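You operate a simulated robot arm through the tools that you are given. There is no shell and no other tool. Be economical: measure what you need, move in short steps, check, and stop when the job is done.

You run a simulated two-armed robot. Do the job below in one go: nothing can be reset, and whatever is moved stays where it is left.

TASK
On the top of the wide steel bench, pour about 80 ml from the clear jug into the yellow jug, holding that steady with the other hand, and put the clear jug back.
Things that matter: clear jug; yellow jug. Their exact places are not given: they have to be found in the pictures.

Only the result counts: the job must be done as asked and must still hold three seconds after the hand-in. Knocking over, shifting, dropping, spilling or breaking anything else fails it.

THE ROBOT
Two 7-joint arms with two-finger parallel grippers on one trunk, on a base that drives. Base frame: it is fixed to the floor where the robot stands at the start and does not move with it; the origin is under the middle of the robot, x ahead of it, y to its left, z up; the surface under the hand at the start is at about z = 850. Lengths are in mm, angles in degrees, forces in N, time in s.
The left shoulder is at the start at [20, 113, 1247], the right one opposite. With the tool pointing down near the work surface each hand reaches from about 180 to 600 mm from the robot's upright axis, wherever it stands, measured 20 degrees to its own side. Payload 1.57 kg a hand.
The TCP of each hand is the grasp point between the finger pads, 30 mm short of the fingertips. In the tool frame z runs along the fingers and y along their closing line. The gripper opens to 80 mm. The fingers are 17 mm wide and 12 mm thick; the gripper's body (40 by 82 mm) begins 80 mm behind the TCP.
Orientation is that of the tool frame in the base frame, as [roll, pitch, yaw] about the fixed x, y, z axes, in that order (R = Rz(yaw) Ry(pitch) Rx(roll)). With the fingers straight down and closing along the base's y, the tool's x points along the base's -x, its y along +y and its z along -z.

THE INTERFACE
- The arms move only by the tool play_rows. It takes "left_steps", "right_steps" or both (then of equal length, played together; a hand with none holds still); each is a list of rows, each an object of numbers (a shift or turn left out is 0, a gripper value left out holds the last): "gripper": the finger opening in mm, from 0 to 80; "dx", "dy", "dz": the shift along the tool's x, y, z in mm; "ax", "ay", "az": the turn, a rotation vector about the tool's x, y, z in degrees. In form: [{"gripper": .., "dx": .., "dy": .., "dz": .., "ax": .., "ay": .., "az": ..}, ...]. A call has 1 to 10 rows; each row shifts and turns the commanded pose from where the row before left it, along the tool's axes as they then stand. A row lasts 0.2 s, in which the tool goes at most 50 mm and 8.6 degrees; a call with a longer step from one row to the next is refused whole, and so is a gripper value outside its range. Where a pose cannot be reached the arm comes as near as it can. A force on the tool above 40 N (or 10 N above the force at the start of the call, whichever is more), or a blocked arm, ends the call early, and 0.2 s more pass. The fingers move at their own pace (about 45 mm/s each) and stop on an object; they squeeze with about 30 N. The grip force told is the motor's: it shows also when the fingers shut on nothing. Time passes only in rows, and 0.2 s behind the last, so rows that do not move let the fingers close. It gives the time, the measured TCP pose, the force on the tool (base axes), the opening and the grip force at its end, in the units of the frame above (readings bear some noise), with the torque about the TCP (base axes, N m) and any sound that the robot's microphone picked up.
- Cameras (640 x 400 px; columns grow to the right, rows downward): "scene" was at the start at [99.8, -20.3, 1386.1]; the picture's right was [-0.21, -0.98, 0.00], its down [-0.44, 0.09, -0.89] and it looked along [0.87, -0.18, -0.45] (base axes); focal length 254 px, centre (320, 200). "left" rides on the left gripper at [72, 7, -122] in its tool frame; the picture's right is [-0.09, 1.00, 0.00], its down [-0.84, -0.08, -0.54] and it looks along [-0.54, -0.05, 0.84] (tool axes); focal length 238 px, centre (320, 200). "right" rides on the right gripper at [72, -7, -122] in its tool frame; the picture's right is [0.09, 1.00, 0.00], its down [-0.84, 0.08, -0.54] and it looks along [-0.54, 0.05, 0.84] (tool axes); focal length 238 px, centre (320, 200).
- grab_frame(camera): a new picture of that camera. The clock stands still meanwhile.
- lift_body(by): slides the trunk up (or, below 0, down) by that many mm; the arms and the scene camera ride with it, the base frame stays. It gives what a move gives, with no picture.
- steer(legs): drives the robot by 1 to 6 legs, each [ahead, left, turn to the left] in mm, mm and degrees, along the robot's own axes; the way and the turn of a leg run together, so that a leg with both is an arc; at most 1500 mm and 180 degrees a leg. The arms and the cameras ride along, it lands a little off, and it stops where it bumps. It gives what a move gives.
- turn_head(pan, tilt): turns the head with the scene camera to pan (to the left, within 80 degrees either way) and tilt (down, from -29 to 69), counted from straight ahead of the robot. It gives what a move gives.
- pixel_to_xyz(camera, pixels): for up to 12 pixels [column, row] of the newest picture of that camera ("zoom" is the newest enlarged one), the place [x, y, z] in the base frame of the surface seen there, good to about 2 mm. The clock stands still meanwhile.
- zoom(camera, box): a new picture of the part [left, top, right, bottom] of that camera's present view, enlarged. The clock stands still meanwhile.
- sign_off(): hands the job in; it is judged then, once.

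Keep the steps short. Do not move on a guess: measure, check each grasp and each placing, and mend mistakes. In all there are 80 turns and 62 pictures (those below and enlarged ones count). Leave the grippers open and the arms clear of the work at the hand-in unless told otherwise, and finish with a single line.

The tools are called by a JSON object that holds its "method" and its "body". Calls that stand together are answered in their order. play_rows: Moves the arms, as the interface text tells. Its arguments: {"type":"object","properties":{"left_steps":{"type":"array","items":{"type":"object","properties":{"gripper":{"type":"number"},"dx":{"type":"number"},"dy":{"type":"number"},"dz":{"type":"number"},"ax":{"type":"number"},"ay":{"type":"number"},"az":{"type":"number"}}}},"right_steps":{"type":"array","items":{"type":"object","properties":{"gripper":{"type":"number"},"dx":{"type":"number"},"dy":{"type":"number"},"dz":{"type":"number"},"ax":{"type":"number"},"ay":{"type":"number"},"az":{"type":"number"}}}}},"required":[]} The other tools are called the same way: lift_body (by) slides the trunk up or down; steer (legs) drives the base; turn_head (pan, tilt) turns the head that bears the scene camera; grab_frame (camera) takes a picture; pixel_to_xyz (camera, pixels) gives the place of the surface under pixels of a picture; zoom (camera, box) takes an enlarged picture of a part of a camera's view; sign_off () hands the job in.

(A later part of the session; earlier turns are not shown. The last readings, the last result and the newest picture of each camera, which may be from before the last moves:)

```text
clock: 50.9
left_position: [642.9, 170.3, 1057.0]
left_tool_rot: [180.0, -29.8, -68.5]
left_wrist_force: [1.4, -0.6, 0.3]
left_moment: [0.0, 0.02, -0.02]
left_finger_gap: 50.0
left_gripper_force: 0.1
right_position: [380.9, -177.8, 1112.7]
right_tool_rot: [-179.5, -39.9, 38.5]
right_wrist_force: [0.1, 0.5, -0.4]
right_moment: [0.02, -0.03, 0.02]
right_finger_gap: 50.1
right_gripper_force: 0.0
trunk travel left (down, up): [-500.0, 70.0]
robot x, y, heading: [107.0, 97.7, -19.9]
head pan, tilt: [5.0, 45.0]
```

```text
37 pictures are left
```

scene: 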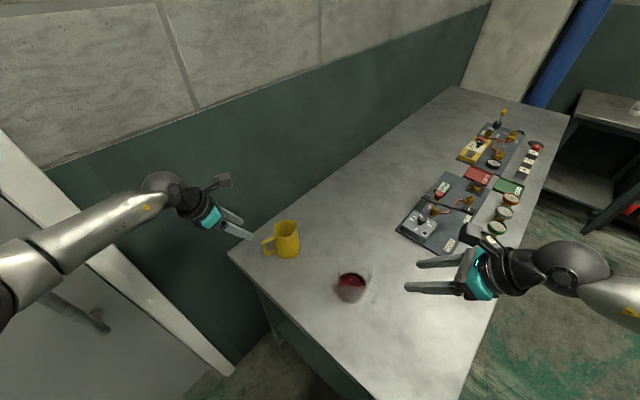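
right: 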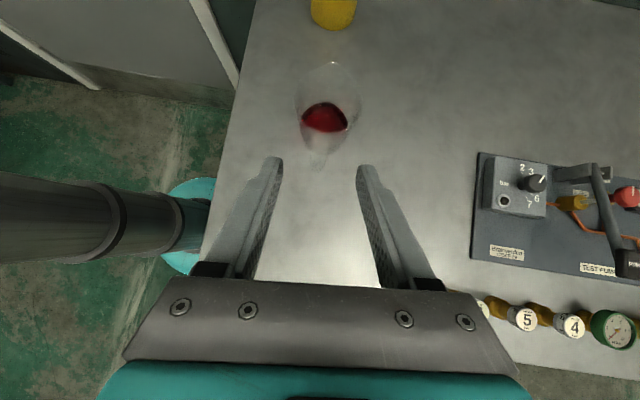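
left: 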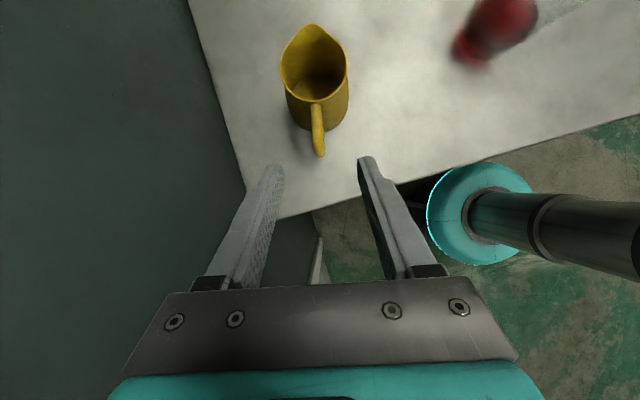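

Both cameras now look straight along each handle. Measure the yellow handle via the left camera, and zoom on the clear jug from the right one.

{"method": "pixel_to_xyz", "body": {"camera": "left", "pixels": [[316, 112], [317, 125], [318, 138], [320, 152], [283, 75], [346, 75], [312, 27], [316, 100], [313, 140], [323, 140]]}}

{"method": "zoom", "body": {"camera": "right", "box": [264, 50, 392, 180]}}

```text
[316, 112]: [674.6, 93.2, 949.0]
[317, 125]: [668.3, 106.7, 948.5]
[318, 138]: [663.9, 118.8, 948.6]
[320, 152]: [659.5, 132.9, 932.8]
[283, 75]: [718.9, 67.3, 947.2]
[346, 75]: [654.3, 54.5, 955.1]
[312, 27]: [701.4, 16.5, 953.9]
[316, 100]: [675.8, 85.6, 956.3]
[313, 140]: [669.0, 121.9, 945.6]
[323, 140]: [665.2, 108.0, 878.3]
```

```text
3.08 times, centred on (328, 115) of right
```

zoom: 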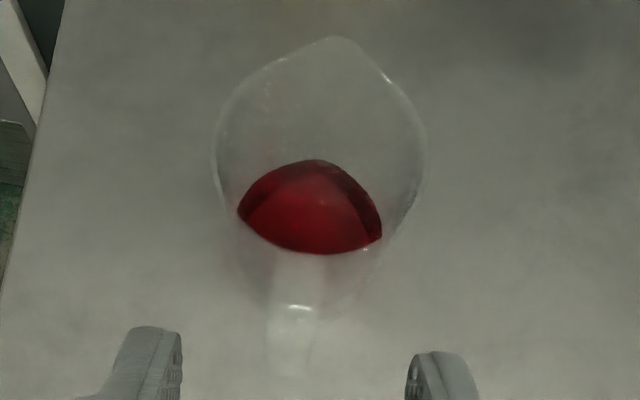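

Yellow bar ≈(660.5,121), clear bar ≈(440,-140). Left: go along its axis onto the handle. Right: to 110 mm short of the clear handle.

{"method": "play_rows", "body": {"left_steps": [{"dx": -12.9, "dz": 29}, {"dx": -12.9, "dy": 1.7, "dz": 20}, {"dz": 25}, {"dz": 25}, {"dz": 20}, {}, {}], "right_steps": [{"dx": -25.3, "dy": 2.3, "dz": 29.3}, {"dx": -25.3, "dy": 2.3, "dz": 29.3}, {"dx": -25.3, "dy": 2.3, "dz": 29.3}, {}, {}, {}, {}]}}

{"method": "grab_frame", "body": {"camera": "left"}}

{"method": "grab_frame", "body": {"camera": "right"}}

```text
clock: 52.5
left_position: [655.4, 133.0, 943.9]
left_tool_rot: [-180.0, -29.9, -68.5]
left_wrist_force: [0.1, -1.5, -0.2]
left_moment: [0.02, 0.0, -0.03]
left_finger_gap: 50.2
left_gripper_force: 0.0
right_position: [383.0, -185.7, 999.0]
right_tool_rot: [-179.4, -40.0, 38.3]
right_wrist_force: [0.2, -0.3, 0.0]
right_moment: [0.0, -0.02, 0.04]
right_finger_gap: 50.0
right_gripper_force: 0.0
trunk travel left (down, up): [-500.0, 70.0]
robot x, y, heading: [105.4, 102.4, -19.7]
head pan, tilt: [5.0, 45.0]
```

```text
35 pictures are left
```

left: 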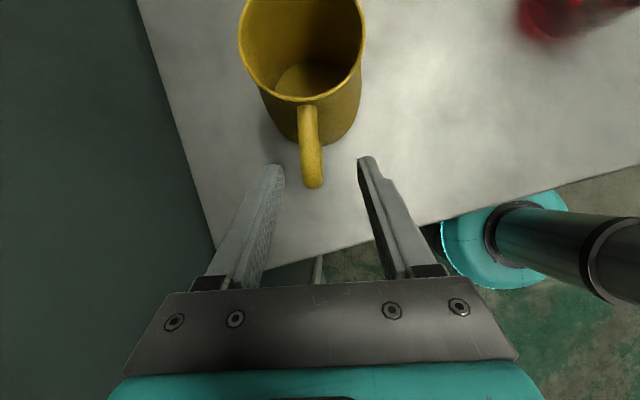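

```text
34 pictures are left
```

right: 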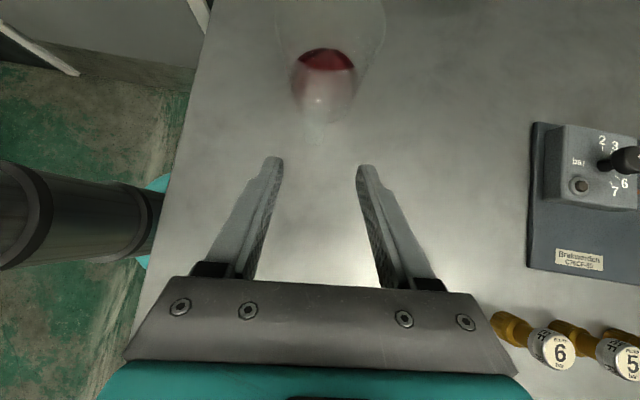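

Left: handle is 3–4 mm left of the finger mid-line; advance 33 mm and close. Right: zoom to check before advancing.

{"method": "play_rows", "body": {"left_steps": [{"dy": -3, "dz": 17}, {"dz": 16}, {}, {"gripper": 0}, {}, {}, {}, {}]}}

{"method": "zoom", "body": {"camera": "right", "box": [256, 60, 384, 180]}}

{"method": "grab_frame", "body": {"camera": "left"}}

```text
clock: 54.3
left_position: [663.6, 118.0, 917.7]
left_tool_rot: [180.0, -29.9, -68.5]
left_wrist_force: [0.1, -0.3, 1.5]
left_moment: [-0.1, 0.04, 0.02]
left_finger_gap: 11.6
left_gripper_force: 29.1
right_position: [383.2, -184.7, 998.4]
right_tool_rot: [-179.4, -39.9, 38.4]
right_wrist_force: [-0.2, 0.2, 0.5]
right_moment: [-0.03, -0.05, 0.01]
right_finger_gap: 50.0
right_gripper_force: 0.1
trunk travel left (down, up): [-500.0, 70.0]
robot x, y, heading: [107.5, 101.4, -19.6]
head pan, tilt: [5.0, 45.0]
```

```text
3.33 times, centred on (320, 120) of right
```

zoom: 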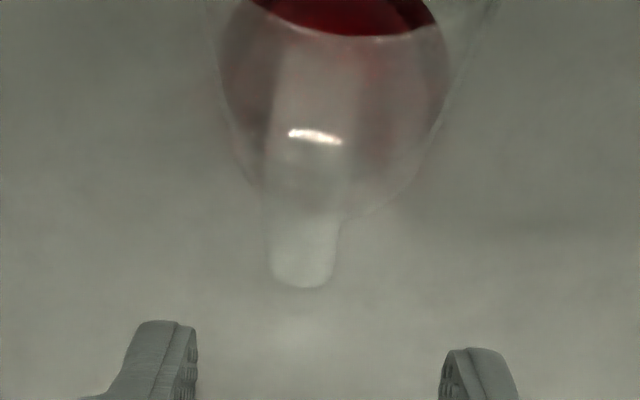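

```text
32 pictures are left
```

left: 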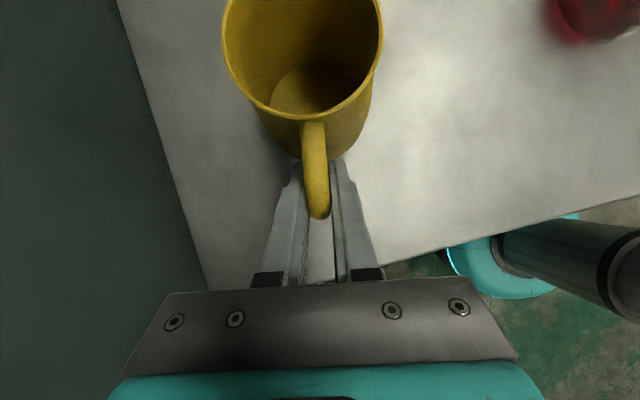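

Left grip is firm (11.6 mm gap, 29 N). Clear handle is ~3 mm left of the right hand's mid-line; advance 108 mm along the axis.

{"method": "play_rows", "body": {"right_steps": [{"dy": -3, "dz": 27}, {"dz": 27}, {"dz": 27}, {"dz": 27}, {}, {}]}}

{"method": "zoom", "body": {"camera": "right", "box": [210, 70, 430, 270]}}

{"method": "zoom", "body": {"camera": "scene", "box": [260, 200, 460, 330]}}

```text
clock: 55.7
left_position: [663.9, 118.0, 915.9]
left_tool_rot: [-179.8, -29.9, -68.6]
left_wrist_force: [1.1, 0.1, 1.3]
left_moment: [-0.13, 0.05, 0.02]
left_finger_gap: 11.5
left_gripper_force: 29.3
right_position: [435.3, -138.8, 915.4]
right_tool_rot: [-179.4, -39.8, 38.4]
right_wrist_force: [0.1, -0.1, -0.4]
right_moment: [0.0, -0.02, 0.04]
right_finger_gap: 49.8
right_gripper_force: 0.1
trunk travel left (down, up): [-500.0, 70.0]
robot x, y, heading: [108.5, 98.7, -20.1]
head pan, tilt: [5.0, 45.0]
```

```text
2.00 times, centred on (320, 170) of right
```

zoom: 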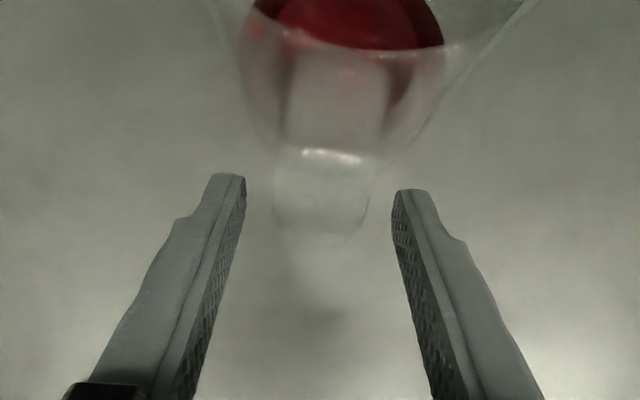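

```text
3.08 times, centred on (360, 265) of scene
```

zoom: 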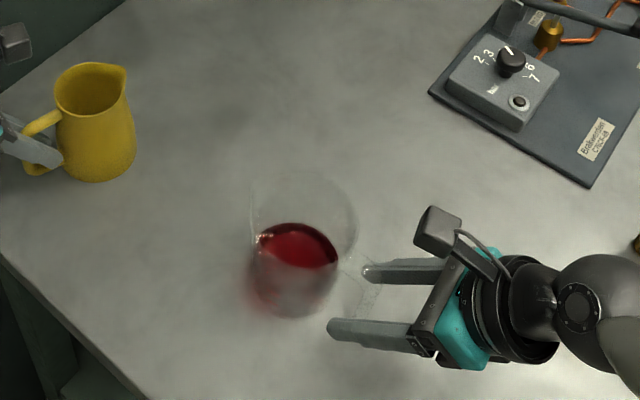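

Handle is laterally centred but about 11 mm beyond the grasp point; advance 6 mm horizontally and close.

{"method": "play_rows", "body": {"right_steps": [{"dx": 4.6, "dz": 4.5}, {}, {"gripper": 0}, {}, {}, {}, {}, {}]}}

{"method": "zoom", "body": {"camera": "right", "box": [210, 70, 430, 270]}}

```text
clock: 57.5
left_position: [663.2, 118.3, 916.1]
left_tool_rot: [-180.0, -30.0, -68.5]
left_wrist_force: [1.3, -0.9, 3.5]
left_moment: [-0.09, 0.02, 0.0]
left_finger_gap: 11.4
left_gripper_force: 29.8
right_position: [439.1, -134.0, 914.6]
right_tool_rot: [-179.4, -39.9, 38.3]
right_wrist_force: [1.5, 0.0, -0.1]
right_moment: [-0.1, -0.14, -0.07]
right_finger_gap: 21.7
right_gripper_force: 30.0
trunk travel left (down, up): [-500.0, 70.0]
robot x, y, heading: [108.7, 100.7, -20.0]
head pan, tilt: [5.0, 45.0]
```

```text
2.00 times, centred on (320, 170) of right
```

zoom: 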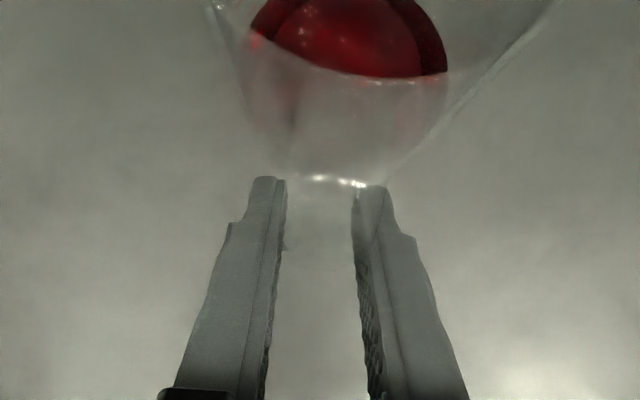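

Gripped at 21.7 mm, 30 N. Lift 20 mm gently and read the weight.

{"method": "play_rows", "body": {"right_steps": [{"dx": 3.2, "dz": -3.8}, {"dx": 3.2, "dz": -3.8}, {"dx": 3.2, "dz": -3.8}, {"dx": 3.2, "dz": -3.8}, {}, {}, {}]}}

{"method": "play_rows", "body": {"right_steps": [{}]}}

{"method": "play_rows", "body": {"right_steps": [{}]}}

{"method": "zoom", "body": {"camera": "scene", "box": [260, 200, 460, 330]}}

```text
clock: 59.1
left_position: [663.0, 117.3, 916.4]
left_tool_rot: [-179.9, -29.9, -68.6]
left_wrist_force: [0.0, 0.8, 3.1]
left_moment: [-0.11, 0.0, 0.01]
left_finger_gap: 11.5
left_gripper_force: 29.4
right_position: [440.3, -136.0, 933.6]
right_tool_rot: [-179.4, -39.8, 38.3]
right_wrist_force: [0.0, 0.8, -2.5]
right_moment: [-0.1, 0.18, 0.0]
right_finger_gap: 22.2
right_gripper_force: 30.2
trunk travel left (down, up): [-500.0, 70.0]
robot x, y, heading: [110.8, 103.5, -19.9]
head pan, tilt: [5.0, 45.0]
```

```text
clock: 59.5
left_position: [662.5, 118.5, 916.2]
left_tool_rot: [180.0, -29.8, -68.6]
left_wrist_force: [0.6, 0.9, 3.9]
left_moment: [-0.1, 0.02, 0.06]
left_finger_gap: 11.7
left_gripper_force: 28.8
right_position: [439.1, -134.6, 934.1]
right_tool_rot: [-179.4, -39.9, 38.3]
right_wrist_force: [-0.5, 0.6, -2.3]
right_moment: [-0.12, 0.16, -0.02]
right_finger_gap: 22.0
right_gripper_force: 30.4
trunk travel left (down, up): [-500.0, 70.0]
robot x, y, heading: [111.7, 106.3, -19.7]
head pan, tilt: [5.0, 45.0]
```

```text
clock: 59.9
left_position: [663.0, 117.3, 916.9]
left_tool_rot: [-180.0, -29.9, -68.5]
left_wrist_force: [-0.8, 1.0, 2.7]
left_moment: [-0.07, 0.04, 0.01]
left_finger_gap: 11.2
left_gripper_force: 28.4
right_position: [440.0, -135.3, 933.9]
right_tool_rot: [-179.3, -39.9, 38.2]
right_wrist_force: [0.2, 0.5, -3.6]
right_moment: [-0.11, 0.16, 0.02]
right_finger_gap: 22.2
right_gripper_force: 30.4
trunk travel left (down, up): [-500.0, 70.0]
robot x, y, heading: [108.1, 102.4, -19.8]
head pan, tilt: [5.0, 45.0]
```

```text
3.08 times, centred on (360, 265) of scene
```

zoom: 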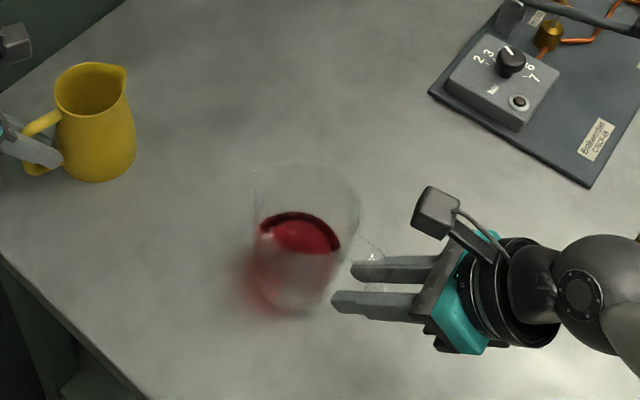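

Weight ≈2.8 N, held level. But tipping 75° from this grip would carry the right wrist out of reach beyond the yellow jug. I'll set it back down exactly, let go of both, move the base nearer and re-grip with a flatter tool. Lower 19.3 mm and release.

{"method": "play_rows", "body": {"right_steps": [{"dx": -3.2, "dz": 3.8}, {"dx": -3.2, "dz": 3.8}, {"dx": -3.2, "dz": 3.8}, {"dx": -2.6, "dz": 3.1}, {}, {"gripper": 50}, {}, {}]}}

{"method": "zoom", "body": {"camera": "right", "box": [210, 70, 430, 270]}}

```text
clock: 61.7
left_position: [662.8, 117.7, 917.0]
left_tool_rot: [180.0, -29.9, -68.5]
left_wrist_force: [-1.7, 0.8, 2.2]
left_moment: [0.04, 0.04, -0.01]
left_finger_gap: 11.5
left_gripper_force: 29.4
right_position: [439.6, -135.0, 914.5]
right_tool_rot: [-179.3, -39.9, 38.3]
right_wrist_force: [-0.7, -0.5, -1.0]
right_moment: [0.02, 0.04, 0.0]
right_finger_gap: 50.0
right_gripper_force: 0.0
trunk travel left (down, up): [-500.0, 70.0]
robot x, y, heading: [109.8, 100.9, -20.0]
head pan, tilt: [5.0, 45.0]
```

```text
2.00 times, centred on (320, 170) of right
```

zoom: 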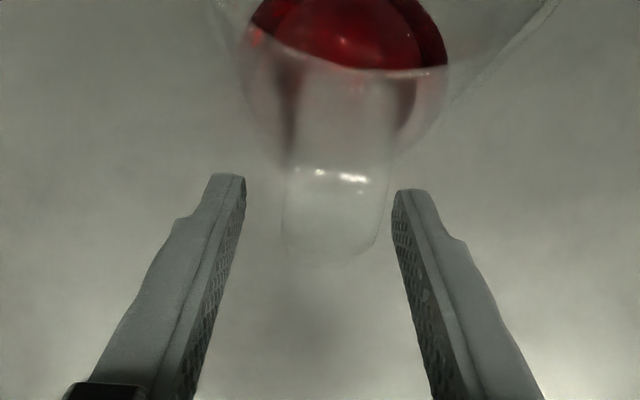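

Jug stands fine. Open the left hand, and back both off along their axes.

{"method": "play_rows", "body": {"left_steps": [{"gripper": 50}, {}, {}, {"dz": -35}, {"dz": -35}, {"dz": -35}, {"dx": 22, "dz": -38}, {"dx": 22, "dz": -38}], "right_steps": [{"dz": -35}, {"dz": -35}, {"dz": -35}, {"dx": 20, "dz": -25}, {"dx": 20, "dz": -25}, {"dx": 20, "dz": -25}, {"dx": 20, "dz": -25}, {}]}}

{"method": "steer", "body": {"legs": [[45, 45, 0]]}}

{"method": "lift_body", "body": {"by": -100}}

{"method": "grab_frame", "body": {"camera": "scene"}}

```text
clock: 63.5
left_position: [644.3, 167.9, 1092.8]
left_tool_rot: [-180.0, -29.7, -68.4]
left_wrist_force: [0.2, -0.3, -0.1]
left_moment: [0.03, 0.0, 0.04]
left_finger_gap: 50.0
left_gripper_force: 0.0
right_position: [388.4, -177.7, 1119.2]
right_tool_rot: [-179.4, -39.8, 38.3]
right_wrist_force: [-0.3, 0.3, 0.6]
right_moment: [-0.01, 0.0, -0.02]
right_finger_gap: 49.8
right_gripper_force: 0.1
trunk travel left (down, up): [-500.0, 70.0]
robot x, y, heading: [109.0, 100.8, -19.7]
head pan, tilt: [5.0, 45.0]
```

```text
clock: 64.5
left_position: [705.0, 195.2, 1092.0]
left_tool_rot: [-179.9, -30.0, -68.5]
left_wrist_force: [0.6, 0.6, 0.1]
left_moment: [-0.02, -0.05, -0.01]
left_finger_gap: 50.1
left_gripper_force: 0.1
right_position: [447.5, -152.0, 1119.9]
right_tool_rot: [-179.4, -39.9, 38.4]
right_wrist_force: [-0.2, 0.3, 0.2]
right_moment: [-0.01, 0.01, -0.03]
right_finger_gap: 50.1
right_gripper_force: 0.0
trunk travel left (down, up): [-500.0, 70.0]
robot x, y, heading: [168.0, 128.1, -19.7]
head pan, tilt: [5.0, 45.0]
```

```text
clock: 65.8
left_position: [702.4, 194.6, 992.4]
left_tool_rot: [180.0, -29.9, -68.4]
left_wrist_force: [-0.3, 0.2, 0.0]
left_moment: [0.02, -0.03, 0.01]
left_finger_gap: 50.0
left_gripper_force: 0.0
right_position: [447.1, -151.4, 1020.4]
right_tool_rot: [-179.4, -39.9, 38.4]
right_wrist_force: [0.0, -0.1, 0.9]
right_moment: [-0.02, 0.01, -0.02]
right_finger_gap: 50.2
right_gripper_force: 0.0
trunk travel left (down, up): [-400.0, 170.0]
robot x, y, heading: [163.5, 129.1, -20.0]
head pan, tilt: [5.0, 45.0]
```

```text
26 pictures are left
```

scene: 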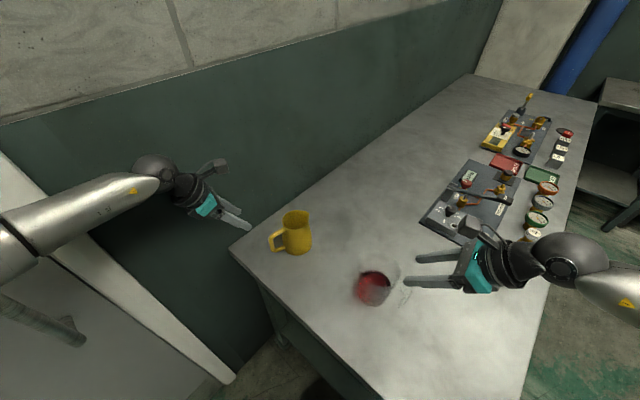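

Base now at (164,129), trunk +100. Back the right hand off and flatten it to 62° from vertical; bring the left hand back in line above the yellow handle.

{"method": "play_rows", "body": {"left_steps": [{"dx": 8, "dy": 28.2, "dz": -6.9}, {"dx": 8, "dy": 28.2, "dz": -6.9}, {"dx": -4.2, "dy": 8, "dz": 25}, {"dz": 20}, {}, {}, {}, {}, {}], "right_steps": [{"dx": -31, "dy": -5.8, "dz": -12.9}, {"dx": -31, "dy": -5.8, "dz": -12.9}, {"dx": -31, "dy": -5.8, "dz": -12.9}, {"ay": 7.4}, {"ay": 7.4}, {"ay": 7.4}, {"dx": -23, "dz": 12.2}, {}, {}]}}

{"method": "grab_frame", "body": {"camera": "left"}}

{"method": "grab_frame", "body": {"camera": "right"}}

```text
clock: 67.8
left_position: [651.1, 149.9, 973.2]
left_tool_rot: [180.0, -29.9, -68.5]
left_wrist_force: [-0.2, 0.7, 0.6]
left_moment: [-0.02, 0.01, 0.02]
left_finger_gap: 50.0
left_gripper_force: 0.1
right_position: [361.2, -197.9, 963.6]
right_tool_rot: [-179.0, -62.2, 37.9]
right_wrist_force: [0.3, 0.0, 0.2]
right_moment: [-0.01, -0.02, -0.01]
right_finger_gap: 49.8
right_gripper_force: 0.1
trunk travel left (down, up): [-400.0, 170.0]
robot x, y, heading: [169.6, 128.6, -19.6]
head pan, tilt: [5.0, 45.0]
```

```text
25 pictures are left
```

left: 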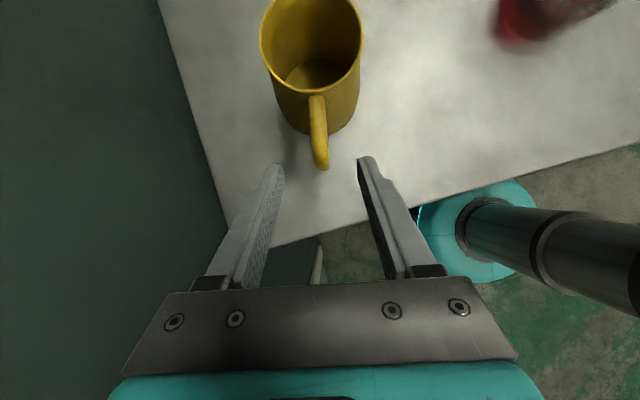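

```text
24 pictures are left
```

right: 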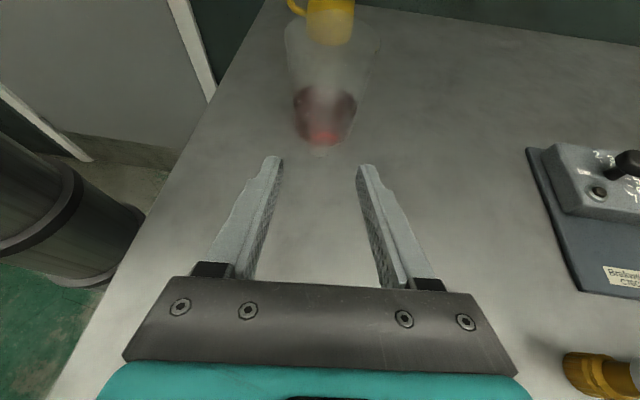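

Both aligned. Left: advance 66 mm and close on the handle. Right: advance 104 mm, leaving a last check.

{"method": "play_rows", "body": {"left_steps": [{"dx": 1, "dz": 22}, {"dz": 22}, {"dz": 22}, {}, {"gripper": 0}, {}, {}, {}, {}], "right_steps": [{"dz": 26}, {"dz": 26}, {"dz": 26}, {"dz": 26}, {}, {}, {}, {}, {}]}}

{"method": "zoom", "body": {"camera": "right", "box": [210, 50, 430, 250]}}

{"method": "zoom", "body": {"camera": "scene", "box": [300, 210, 460, 330]}}

```text
clock: 69.8
left_position: [663.4, 117.6, 912.4]
left_tool_rot: [179.9, -29.9, -68.3]
left_wrist_force: [0.2, -0.9, -0.2]
left_moment: [0.06, -0.02, 0.02]
left_finger_gap: 11.3
left_gripper_force: 28.4
right_position: [433.0, -140.2, 915.1]
right_tool_rot: [-179.0, -62.1, 37.9]
right_wrist_force: [-0.5, -0.7, 0.0]
right_moment: [0.02, 0.02, -0.01]
right_finger_gap: 49.9
right_gripper_force: 0.1
trunk travel left (down, up): [-400.0, 170.0]
robot x, y, heading: [168.8, 126.3, -20.1]
head pan, tilt: [5.0, 45.0]
```

```text
2.00 times, centred on (320, 150) of right
```

zoom: 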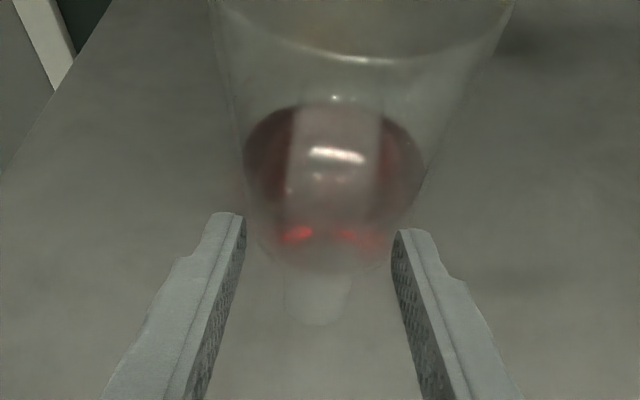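

```text
3.33 times, centred on (380, 270) of scene
```

zoom: 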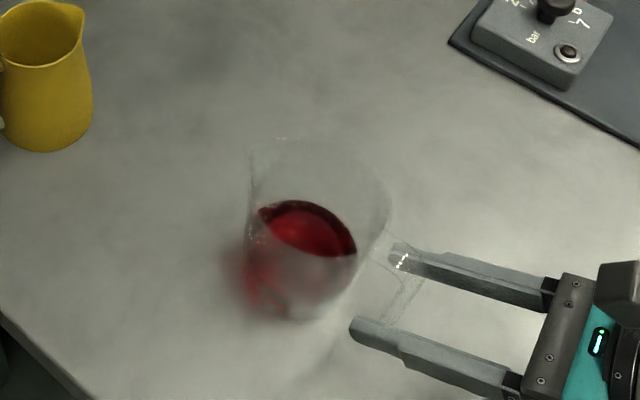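

Handle is between the pads near the tips. Advance 6 mm more, close.

{"method": "play_rows", "body": {"right_steps": [{"dz": 6}, {}, {"gripper": 0}, {}, {}, {}, {}, {}]}}

{"method": "play_rows", "body": {"right_steps": [{"dx": 3.5, "dz": -1.9}, {"dx": 3.5, "dz": -1.9}, {"dx": 3.5, "dz": -1.9}, {}, {}]}}

{"method": "zoom", "body": {"camera": "scene", "box": [300, 210, 460, 330]}}

```text
clock: 71.6
left_position: [664.3, 117.8, 913.2]
left_tool_rot: [-180.0, -29.9, -68.3]
left_wrist_force: [0.2, 0.4, 0.1]
left_moment: [0.03, -0.01, 0.0]
left_finger_gap: 11.4
left_gripper_force: 29.0
right_position: [435.2, -136.3, 914.0]
right_tool_rot: [-179.1, -62.1, 37.8]
right_wrist_force: [0.0, -0.1, 0.9]
right_moment: [-0.12, -0.07, -0.07]
right_finger_gap: 21.4
right_gripper_force: 29.9
trunk travel left (down, up): [-400.0, 170.0]
robot x, y, heading: [168.8, 129.4, -20.1]
head pan, tilt: [5.0, 45.0]
```

```text
clock: 72.8
left_position: [663.8, 117.0, 913.4]
left_tool_rot: [-179.9, -29.9, -68.5]
left_wrist_force: [-0.3, -0.1, 0.1]
left_moment: [0.01, -0.03, -0.02]
left_finger_gap: 11.5
left_gripper_force: 28.3
right_position: [438.3, -136.8, 924.2]
right_tool_rot: [-179.0, -62.1, 37.9]
right_wrist_force: [0.0, 0.0, -2.7]
right_moment: [-0.11, 0.22, -0.01]
right_finger_gap: 21.5
right_gripper_force: 30.1
trunk travel left (down, up): [-400.0, 170.0]
robot x, y, heading: [168.7, 130.1, -19.9]
head pan, tilt: [5.0, 45.0]
```

```text
3.33 times, centred on (380, 270) of scene
```

zoom: 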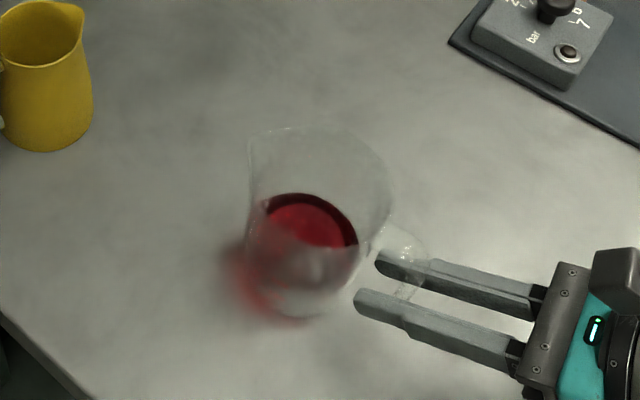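

Held firmly, no slip (2.7 N). By triangulation the spout tip is 136 mm ahead and 46 mm above the grasp point. Now lift to clear height and move partway toward the yellow jug, still upright.

{"method": "play_rows", "body": {"right_steps": [{"dx": 20.5, "dz": -10.9}, {"dx": 20.5, "dz": -10.9}, {"dx": 20.5, "dz": -10.9}, {"dx": 20.5, "dz": -10.9}, {"dx": 20.5, "dz": -10.9}, {"dx": 10.2, "dy": -2.7, "dz": 19.2}, {"dx": 10.2, "dy": -2.7, "dz": 19.2}, {"dx": 10.2, "dy": -2.7, "dz": 19.2}, {"dx": 10.2, "dy": -2.7, "dz": 19.2}]}}

{"method": "play_rows", "body": {"right_steps": [{}, {}, {"ay": -5}, {"ay": -5}, {"ay": -5}, {"ay": -5}, {"ay": -5}, {"ay": -5}, {}, {}]}}

{"method": "grab_frame", "body": {"camera": "scene"}}

{"method": "grab_frame", "body": {"camera": "left"}}

```text
clock: 74.8
left_position: [664.7, 117.9, 913.2]
left_tool_rot: [-180.0, -29.9, -68.4]
left_wrist_force: [-0.4, -0.2, -1.0]
left_moment: [0.01, -0.04, 0.01]
left_finger_gap: 11.4
left_gripper_force: 28.7
right_position: [497.5, -73.8, 1040.5]
right_tool_rot: [-179.1, -62.0, 37.9]
right_wrist_force: [-1.3, -0.9, -2.4]
right_moment: [-0.13, 0.19, 0.0]
right_finger_gap: 21.4
right_gripper_force: 29.8
trunk travel left (down, up): [-400.0, 170.0]
robot x, y, heading: [167.8, 128.2, -19.8]
head pan, tilt: [5.0, 45.0]
```

```text
clock: 77.0
left_position: [664.4, 117.8, 913.7]
left_tool_rot: [-180.0, -29.9, -68.5]
left_wrist_force: [0.5, 0.8, 0.1]
left_moment: [-0.03, -0.03, 0.02]
left_finger_gap: 11.4
left_gripper_force: 28.7
right_position: [497.7, -74.4, 1040.3]
right_tool_rot: [-179.5, -32.1, 38.5]
right_wrist_force: [-0.2, 0.2, -3.2]
right_moment: [-0.08, 0.13, 0.02]
right_finger_gap: 21.8
right_gripper_force: 30.4
trunk travel left (down, up): [-400.0, 170.0]
robot x, y, heading: [165.4, 126.9, -19.9]
head pan, tilt: [5.0, 45.0]
```

```text
20 pictures are left
```

scene: 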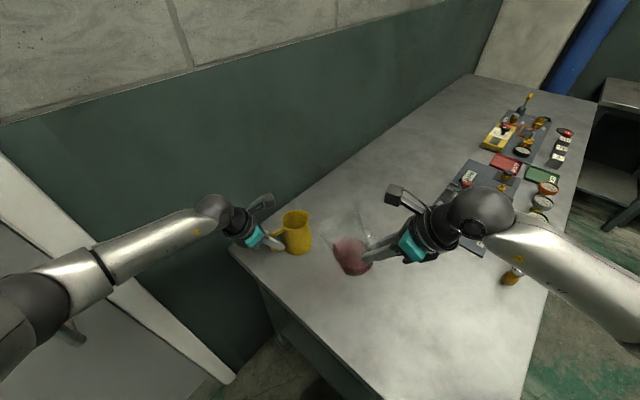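

```text
19 pictures are left
```

left: 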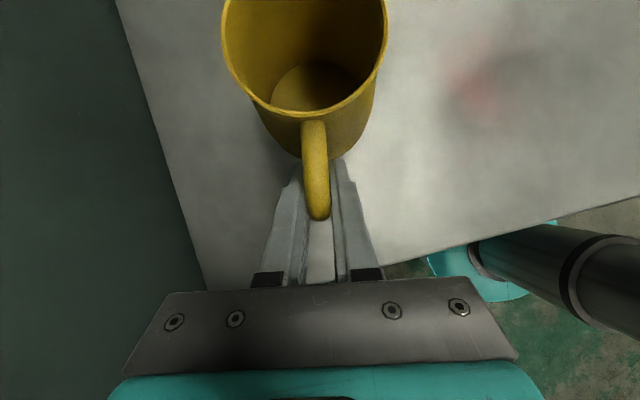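

Now at 30° tilt, nothing spilled. Take the baseline of the yellow jug's inner bottom, then move so the spout is just above the near half of the yellow mouth.

{"method": "pixel_to_xyz", "body": {"camera": "left", "pixels": [[300, 90], [315, 95], [330, 88], [345, 82], [310, 75], [240, 60], [380, 40], [310, 113]]}}

{"method": "play_rows", "body": {"right_steps": [{"dx": 11.3, "dy": 0.5, "dz": 15.9}, {"dx": 11.3, "dy": 0.5, "dz": 15.9}, {"dx": 11.3, "dy": 0.5, "dz": 15.9}, {"dx": 11.3, "dy": 0.5, "dz": 15.9}, {}, {}]}}

{"method": "zoom", "body": {"camera": "scene", "box": [250, 180, 410, 300]}}

{"method": "grab_frame", "body": {"camera": "left"}}

```text
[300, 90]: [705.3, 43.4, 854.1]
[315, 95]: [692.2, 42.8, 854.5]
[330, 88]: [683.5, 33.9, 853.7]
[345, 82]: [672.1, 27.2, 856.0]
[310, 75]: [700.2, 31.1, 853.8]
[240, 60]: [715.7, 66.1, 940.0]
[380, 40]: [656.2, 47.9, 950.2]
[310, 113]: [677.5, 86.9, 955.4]
```

```text
clock: 78.4
left_position: [664.0, 117.8, 912.7]
left_tool_rot: [180.0, -29.9, -68.5]
left_wrist_force: [0.5, 0.7, 0.4]
left_moment: [0.0, -0.03, -0.02]
left_finger_gap: 11.1
left_gripper_force: 28.7
right_position: [554.8, -29.6, 1010.3]
right_tool_rot: [-179.4, -32.0, 38.5]
right_wrist_force: [0.6, 0.3, -3.9]
right_moment: [-0.07, 0.13, -0.03]
right_finger_gap: 21.5
right_gripper_force: 29.7
trunk travel left (down, up): [-400.0, 170.0]
robot x, y, heading: [166.1, 126.9, -19.9]
head pan, tilt: [5.0, 45.0]
```

```text
3.33 times, centred on (330, 240) of scene
```

zoom: 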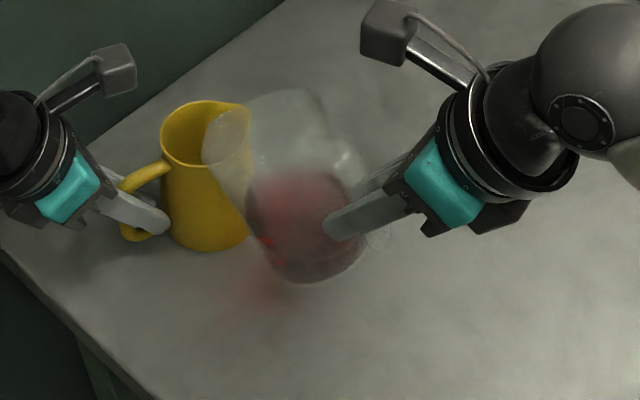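

```text
17 pictures are left
```

left: 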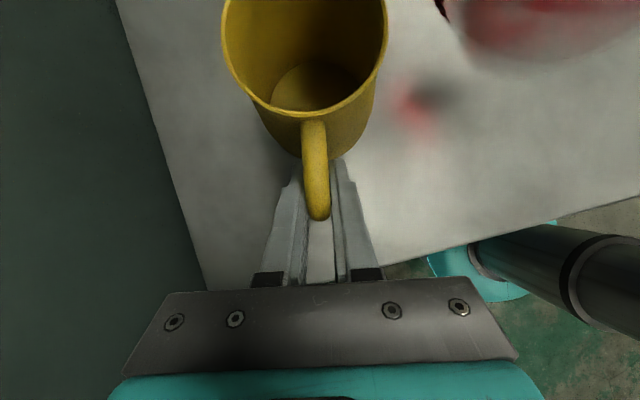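

Spout is near the mouth's near side; I need its position more exactly. Zoom the left camera toward its top right and the scene tighter.

{"method": "zoom", "body": {"camera": "left", "box": [330, 0, 490, 100]}}

{"method": "zoom", "body": {"camera": "scene", "box": [280, 195, 360, 255]}}

{"method": "pixel_to_xyz", "body": {"camera": "zoom", "pixels": [[40, 60], [100, 230], [250, 300], [300, 200], [400, 300], [60, 350], [150, 60]]}}

```text
4.00 times, centred on (410, 50) of left
```

zoom: 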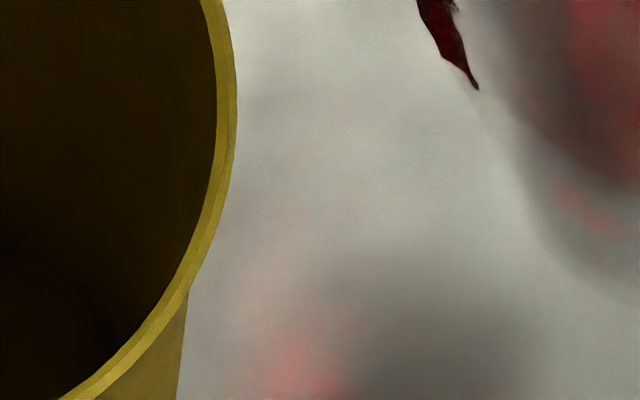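

```text
6.67 times, centred on (320, 225) of scene
```

zoom: 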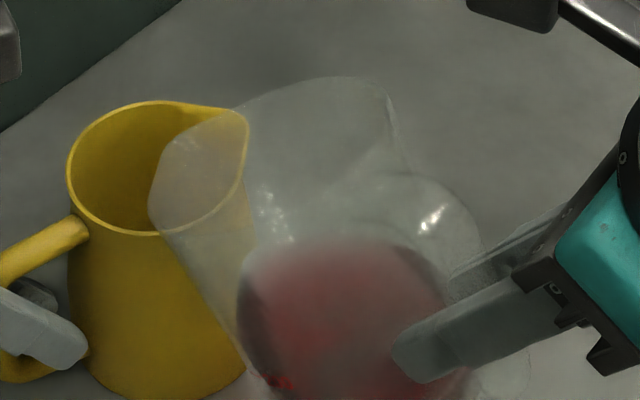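

```text
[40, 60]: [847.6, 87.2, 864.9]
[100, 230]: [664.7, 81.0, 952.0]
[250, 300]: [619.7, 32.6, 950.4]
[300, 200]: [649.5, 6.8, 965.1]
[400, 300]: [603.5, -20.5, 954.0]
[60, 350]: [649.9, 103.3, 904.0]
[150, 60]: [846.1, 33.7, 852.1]
```

Using known points I re-solved the head camera: the spout tip is about (661,60,971), i.e. just inside the near rim but off to the handle side. Shift 12 mm sideways and 5 mm ahead, then tilt about the spout tip to ~42°.

{"method": "play_rows", "body": {"right_steps": [{"dx": 2.1, "dy": 6, "dz": 1.3}, {"dx": 2.1, "dy": 6, "dz": 1.3}, {"dx": 4.85, "dz": -4.05, "ay": -2.5}, {"dx": 4.85, "dz": -4.05, "ay": -2.5}, {"dx": 4.85, "dz": -4.05, "ay": -2.5}, {"dx": 4.85, "dz": -4.05, "ay": -2.5}, {"dx": 3.9, "dz": -3.2, "ay": -2}, {}, {}]}}

{"method": "zoom", "body": {"camera": "scene", "box": [270, 185, 360, 255]}}

```text
clock: 80.4
left_position: [663.7, 118.0, 913.5]
left_tool_rot: [180.0, -30.0, -68.4]
left_wrist_force: [-0.2, 0.5, 0.2]
left_moment: [0.02, -0.01, -0.01]
left_finger_gap: 11.5
left_gripper_force: 29.2
right_position: [575.2, -29.4, 1037.2]
right_tool_rot: [-179.5, -20.1, 38.6]
right_wrist_force: [-0.6, -0.1, -3.6]
right_moment: [-0.07, 0.09, 0.06]
right_finger_gap: 21.6
right_gripper_force: 30.3
trunk travel left (down, up): [-400.0, 170.0]
robot x, y, heading: [169.8, 128.6, -20.0]
head pan, tilt: [5.0, 45.0]
```

```text
5.71 times, centred on (315, 220) of scene
```

zoom: 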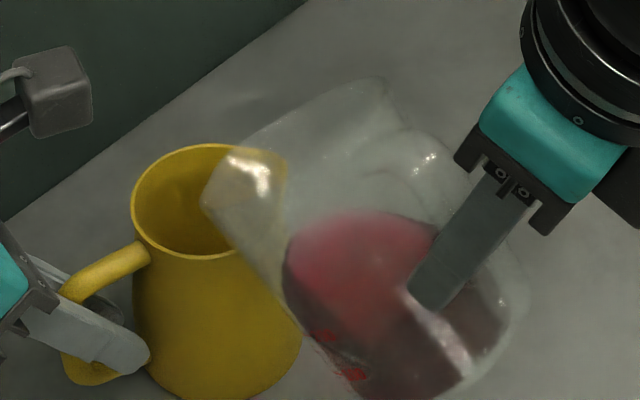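

Spout tip now ≈(674,57,972), 13 mm from the mouth's centre: good. Tilt on to ~50° slowly and wait.

{"method": "play_rows", "body": {"right_steps": [{"dx": 3.9, "dz": -3.2, "ay": -2}, {"dx": 3.9, "dz": -3.2, "ay": -2}, {"dx": 3.9, "dz": -3.2, "ay": -2}, {"dx": 3.9, "dz": -3.2, "ay": -2}, {}, {}, {}, {}]}}

{"method": "zoom", "body": {"camera": "scene", "box": [270, 185, 360, 255]}}

```text
clock: 82.2
left_position: [664.8, 117.9, 913.7]
left_tool_rot: [180.0, -29.9, -68.4]
left_wrist_force: [0.0, -0.2, -0.7]
left_moment: [0.03, -0.01, -0.01]
left_finger_gap: 11.4
left_gripper_force: 29.1
right_position: [585.6, -25.7, 1054.7]
right_tool_rot: [-179.5, -12.1, 38.7]
right_wrist_force: [-0.6, -0.5, -2.6]
right_moment: [-0.05, 0.1, 0.01]
right_finger_gap: 21.6
right_gripper_force: 30.1
trunk travel left (down, up): [-400.0, 170.0]
robot x, y, heading: [167.2, 128.5, -19.9]
head pan, tilt: [5.0, 45.0]
```

```text
5.71 times, centred on (315, 220) of scene
```

zoom: 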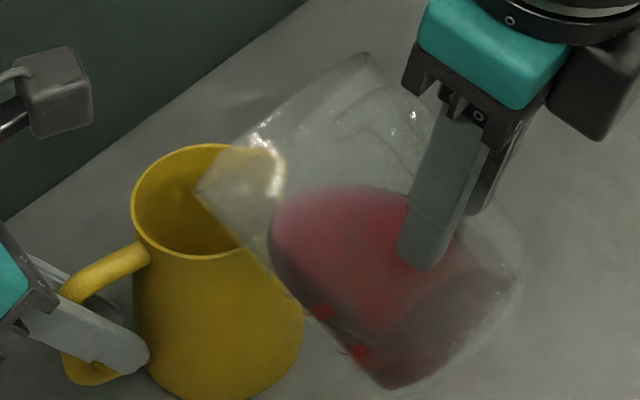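

Liquid front has climbed ~70% of the wall; no flow yet. Tilt to ~58° in 2° rows, then wait.

{"method": "play_rows", "body": {"right_steps": [{"dx": 3.9, "dz": -3.2, "ay": -2}, {"dx": 3.9, "dz": -3.2, "ay": -2}, {"dx": 3.9, "dz": -3.2, "ay": -2}, {"dx": 3.9, "dz": -3.2, "ay": -2}, {}, {}, {}, {}]}}

{"method": "zoom", "body": {"camera": "scene", "box": [270, 185, 360, 255]}}

```text
clock: 84.0
left_position: [664.3, 117.4, 913.1]
left_tool_rot: [-180.0, -29.9, -68.4]
left_wrist_force: [-0.4, -0.3, 0.0]
left_moment: [-0.01, -0.03, 0.02]
left_finger_gap: 11.3
left_gripper_force: 28.3
right_position: [595.5, -14.2, 1070.1]
right_tool_rot: [-179.4, -4.0, 38.8]
right_wrist_force: [1.0, 0.6, -2.9]
right_moment: [-0.05, 0.08, 0.0]
right_finger_gap: 21.5
right_gripper_force: 29.8
trunk travel left (down, up): [-400.0, 170.0]
robot x, y, heading: [168.2, 128.0, -20.0]
head pan, tilt: [5.0, 45.0]
```

```text
5.71 times, centred on (315, 220) of scene
```

zoom: 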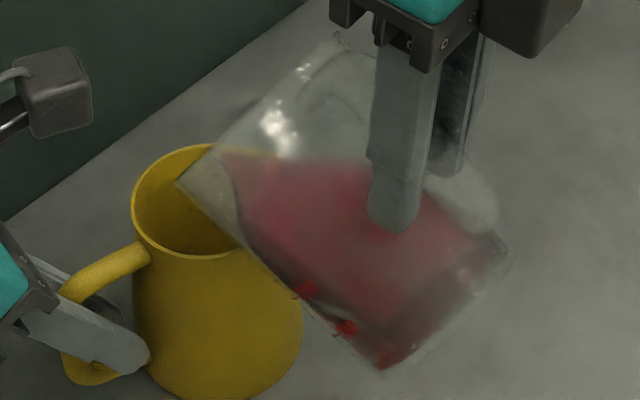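

Nearly at the lip. Re-centre (8 mm sideways, 6 mm back) and tilt to 62°, then wait.

{"method": "play_rows", "body": {"right_steps": [{"dx": -3, "dy": 4}, {"dx": -3, "dy": 4}, {"dx": 1.9, "dz": -1.6, "ay": -1}, {"dx": 1.9, "dz": -1.6, "ay": -1}, {"dx": 1.9, "dz": -1.6, "ay": -1}, {"dx": 1.9, "dz": -1.6, "ay": -1}, {}, {}, {}, {}]}}

{"method": "grab_frame", "body": {"camera": "left"}}

```text
clock: 86.2
left_position: [663.8, 118.6, 914.0]
left_tool_rot: [180.0, -29.8, -68.4]
left_wrist_force: [0.1, -0.3, 0.7]
left_moment: [0.03, -0.02, -0.02]
left_finger_gap: 11.5
left_gripper_force: 29.4
right_position: [600.9, -19.5, 1076.5]
right_tool_rot: [-179.5, -0.1, 38.8]
right_wrist_force: [0.0, -0.2, -3.1]
right_moment: [-0.02, 0.06, -0.03]
right_finger_gap: 21.5
right_gripper_force: 29.5
trunk travel left (down, up): [-400.0, 170.0]
robot x, y, heading: [166.8, 130.0, -19.9]
head pan, tilt: [5.0, 45.0]
```

```text
11 pictures are left
```

left: 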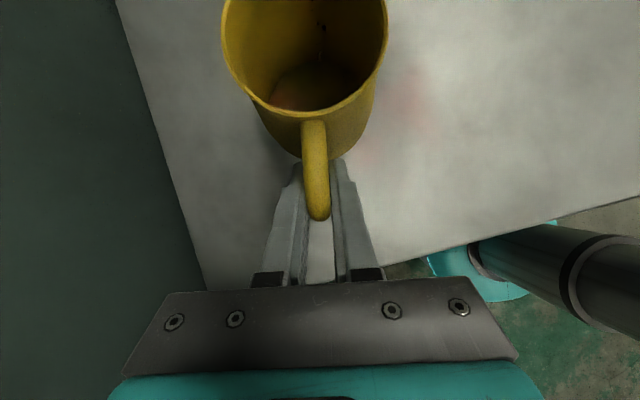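

Pour has begun: drops at (321,30–55), bottom turning reddish. Measure the level, and watch for where it lands.

{"method": "pixel_to_xyz", "body": {"camera": "left", "pixels": [[300, 85], [315, 90], [330, 85], [345, 80], [310, 75], [322, 28], [320, 54]]}}

{"method": "play_rows", "body": {"right_steps": [{}, {}, {}, {}, {}]}}

{"method": "zoom", "body": {"camera": "left", "box": [210, 0, 410, 125]}}

{"method": "pixel_to_xyz", "body": {"camera": "zoom", "pixels": [[250, 280], [320, 290], [370, 270], [400, 250], [290, 250], [340, 240]]}}

```text
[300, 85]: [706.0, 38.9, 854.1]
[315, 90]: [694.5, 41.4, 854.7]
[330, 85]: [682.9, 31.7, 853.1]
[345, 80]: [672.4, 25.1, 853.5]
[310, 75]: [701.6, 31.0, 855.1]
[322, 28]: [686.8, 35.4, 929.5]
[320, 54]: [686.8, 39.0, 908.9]
```

```text
clock: 87.4
left_position: [664.5, 117.3, 913.4]
left_tool_rot: [-180.0, -29.8, -68.4]
left_wrist_force: [0.9, -0.8, -0.5]
left_moment: [0.02, -0.04, 0.01]
left_finger_gap: 11.3
left_gripper_force: 28.7
right_position: [600.3, -20.2, 1076.5]
right_tool_rot: [-179.4, -0.1, 38.8]
right_wrist_force: [-0.2, 0.6, -1.8]
right_moment: [-0.04, 0.05, -0.02]
right_finger_gap: 21.7
right_gripper_force: 29.6
trunk travel left (down, up): [-400.0, 170.0]
robot x, y, heading: [168.6, 131.1, -20.1]
head pan, tilt: [5.0, 45.0]
```

```text
3.20 times, centred on (310, 62) of left
```

zoom: 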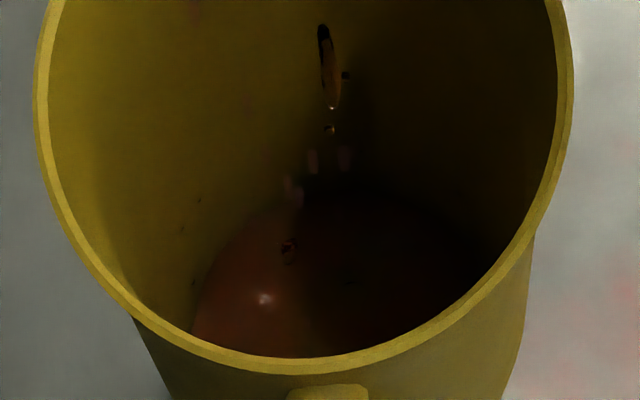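

```text
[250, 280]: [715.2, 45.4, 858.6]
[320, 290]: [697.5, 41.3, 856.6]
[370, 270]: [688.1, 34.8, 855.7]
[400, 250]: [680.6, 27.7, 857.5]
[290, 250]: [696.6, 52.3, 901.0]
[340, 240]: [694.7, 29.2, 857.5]
```

About 3 mm (~12 ml) in the yellow jug; stream lands ~20 mm off centre. Shift 8 mm back toward centre and tilt 4° more, then wait.

{"method": "play_rows", "body": {"right_steps": [{"dy": -4}, {"dy": -4}, {"dx": 1.9, "dz": -1.6, "ay": -1}, {"dx": 1.9, "dz": -1.6, "ay": -1}, {"dx": 1.9, "dz": -1.6, "ay": -1}, {"dx": 1.9, "dz": -1.6, "ay": -1}, {}, {}, {}, {}]}}

{"method": "play_rows", "body": {"right_steps": [{}, {}, {}, {}, {}, {}]}}

{"method": "zoom", "body": {"camera": "left", "box": [210, 0, 410, 125]}}

{"method": "pixel_to_xyz", "body": {"camera": "zoom", "pixels": [[250, 280], [320, 290], [370, 270], [400, 250], [300, 320], [350, 250], [240, 300], [420, 240]]}}

```text
clock: 89.6
left_position: [664.4, 118.6, 912.6]
left_tool_rot: [-180.0, -29.9, -68.4]
left_wrist_force: [-0.5, 0.3, -0.2]
left_moment: [0.04, -0.04, -0.02]
left_finger_gap: 11.5
left_gripper_force: 29.2
right_position: [603.0, -9.6, 1081.4]
right_tool_rot: [-179.6, 4.0, 38.9]
right_wrist_force: [0.1, -0.6, -2.6]
right_moment: [-0.04, 0.03, -0.02]
right_finger_gap: 21.6
right_gripper_force: 30.1
trunk travel left (down, up): [-400.0, 170.0]
robot x, y, heading: [168.6, 125.6, -19.8]
head pan, tilt: [5.0, 45.0]
```

```text
clock: 91.0
left_position: [665.1, 118.5, 914.2]
left_tool_rot: [180.0, -29.8, -68.4]
left_wrist_force: [-0.2, -0.6, 0.2]
left_moment: [0.0, 0.0, -0.01]
left_finger_gap: 11.8
left_gripper_force: 28.9
right_position: [602.2, -9.0, 1082.4]
right_tool_rot: [-179.5, 3.9, 38.7]
right_wrist_force: [0.1, -0.3, -2.1]
right_moment: [-0.05, 0.02, -0.02]
right_finger_gap: 21.6
right_gripper_force: 30.4
trunk travel left (down, up): [-400.0, 170.0]
robot x, y, heading: [168.4, 127.8, -19.7]
head pan, tilt: [5.0, 45.0]
```

```text
3.20 times, centred on (310, 62) of left
```

zoom: 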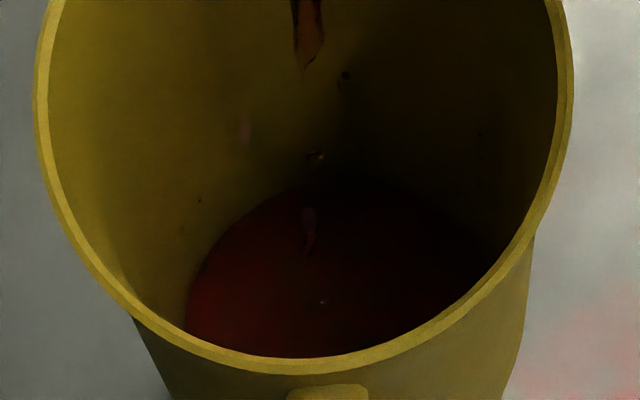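

```text
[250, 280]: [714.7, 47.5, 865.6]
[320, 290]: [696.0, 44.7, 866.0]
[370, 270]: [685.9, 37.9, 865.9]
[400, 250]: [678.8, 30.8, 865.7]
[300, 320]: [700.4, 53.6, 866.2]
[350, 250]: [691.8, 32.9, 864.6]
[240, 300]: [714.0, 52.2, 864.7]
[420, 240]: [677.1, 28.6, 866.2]
```

Level 865.6, i.e. ~11.5 mm (~48 ml), still trickling. Tilt 2° more and wait.

{"method": "play_rows", "body": {"right_steps": [{"dx": 1.9, "dz": -1.6, "ay": -1}, {"dx": 1.9, "dz": -1.6, "ay": -1}, {}, {}, {}, {}, {}, {}, {}, {}]}}

{"method": "zoom", "body": {"camera": "left", "box": [210, 0, 410, 125]}}

{"method": "pixel_to_xyz", "body": {"camera": "zoom", "pixels": [[250, 280], [320, 290], [370, 270], [400, 250], [300, 320], [350, 250], [240, 300], [420, 240], [330, 330], [450, 240], [200, 290], [190, 320]]}}

```text
clock: 93.2
left_position: [664.3, 117.2, 911.8]
left_tool_rot: [179.9, -29.8, -68.4]
left_wrist_force: [0.4, -0.3, 0.7]
left_moment: [0.03, -0.03, 0.0]
left_finger_gap: 11.5
left_gripper_force: 29.0
right_position: [604.7, -6.6, 1085.3]
right_tool_rot: [-179.5, 6.0, 38.8]
right_wrist_force: [0.7, 0.1, -2.6]
right_moment: [0.0, 0.02, 0.0]
right_finger_gap: 21.5
right_gripper_force: 29.8
trunk travel left (down, up): [-400.0, 170.0]
robot x, y, heading: [165.2, 127.8, -19.8]
head pan, tilt: [5.0, 45.0]
```

```text
3.20 times, centred on (310, 62) of left
```

zoom: 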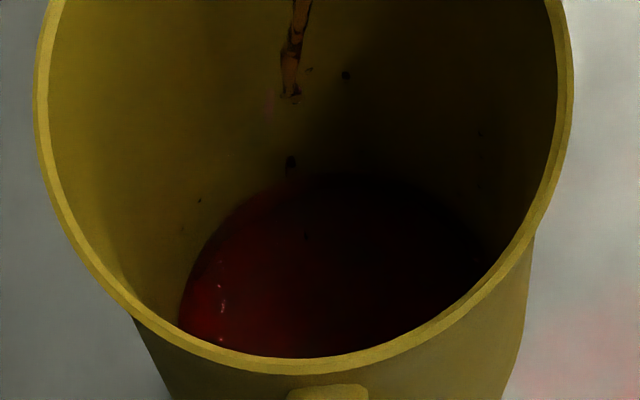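

```text
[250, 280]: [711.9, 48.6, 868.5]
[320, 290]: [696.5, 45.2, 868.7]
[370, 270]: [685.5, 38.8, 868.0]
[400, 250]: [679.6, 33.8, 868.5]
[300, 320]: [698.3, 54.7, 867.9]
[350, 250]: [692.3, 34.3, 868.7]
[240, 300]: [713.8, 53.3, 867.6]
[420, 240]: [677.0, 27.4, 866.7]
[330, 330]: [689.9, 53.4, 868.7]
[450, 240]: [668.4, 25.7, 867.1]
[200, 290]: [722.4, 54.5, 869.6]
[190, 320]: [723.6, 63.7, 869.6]
```

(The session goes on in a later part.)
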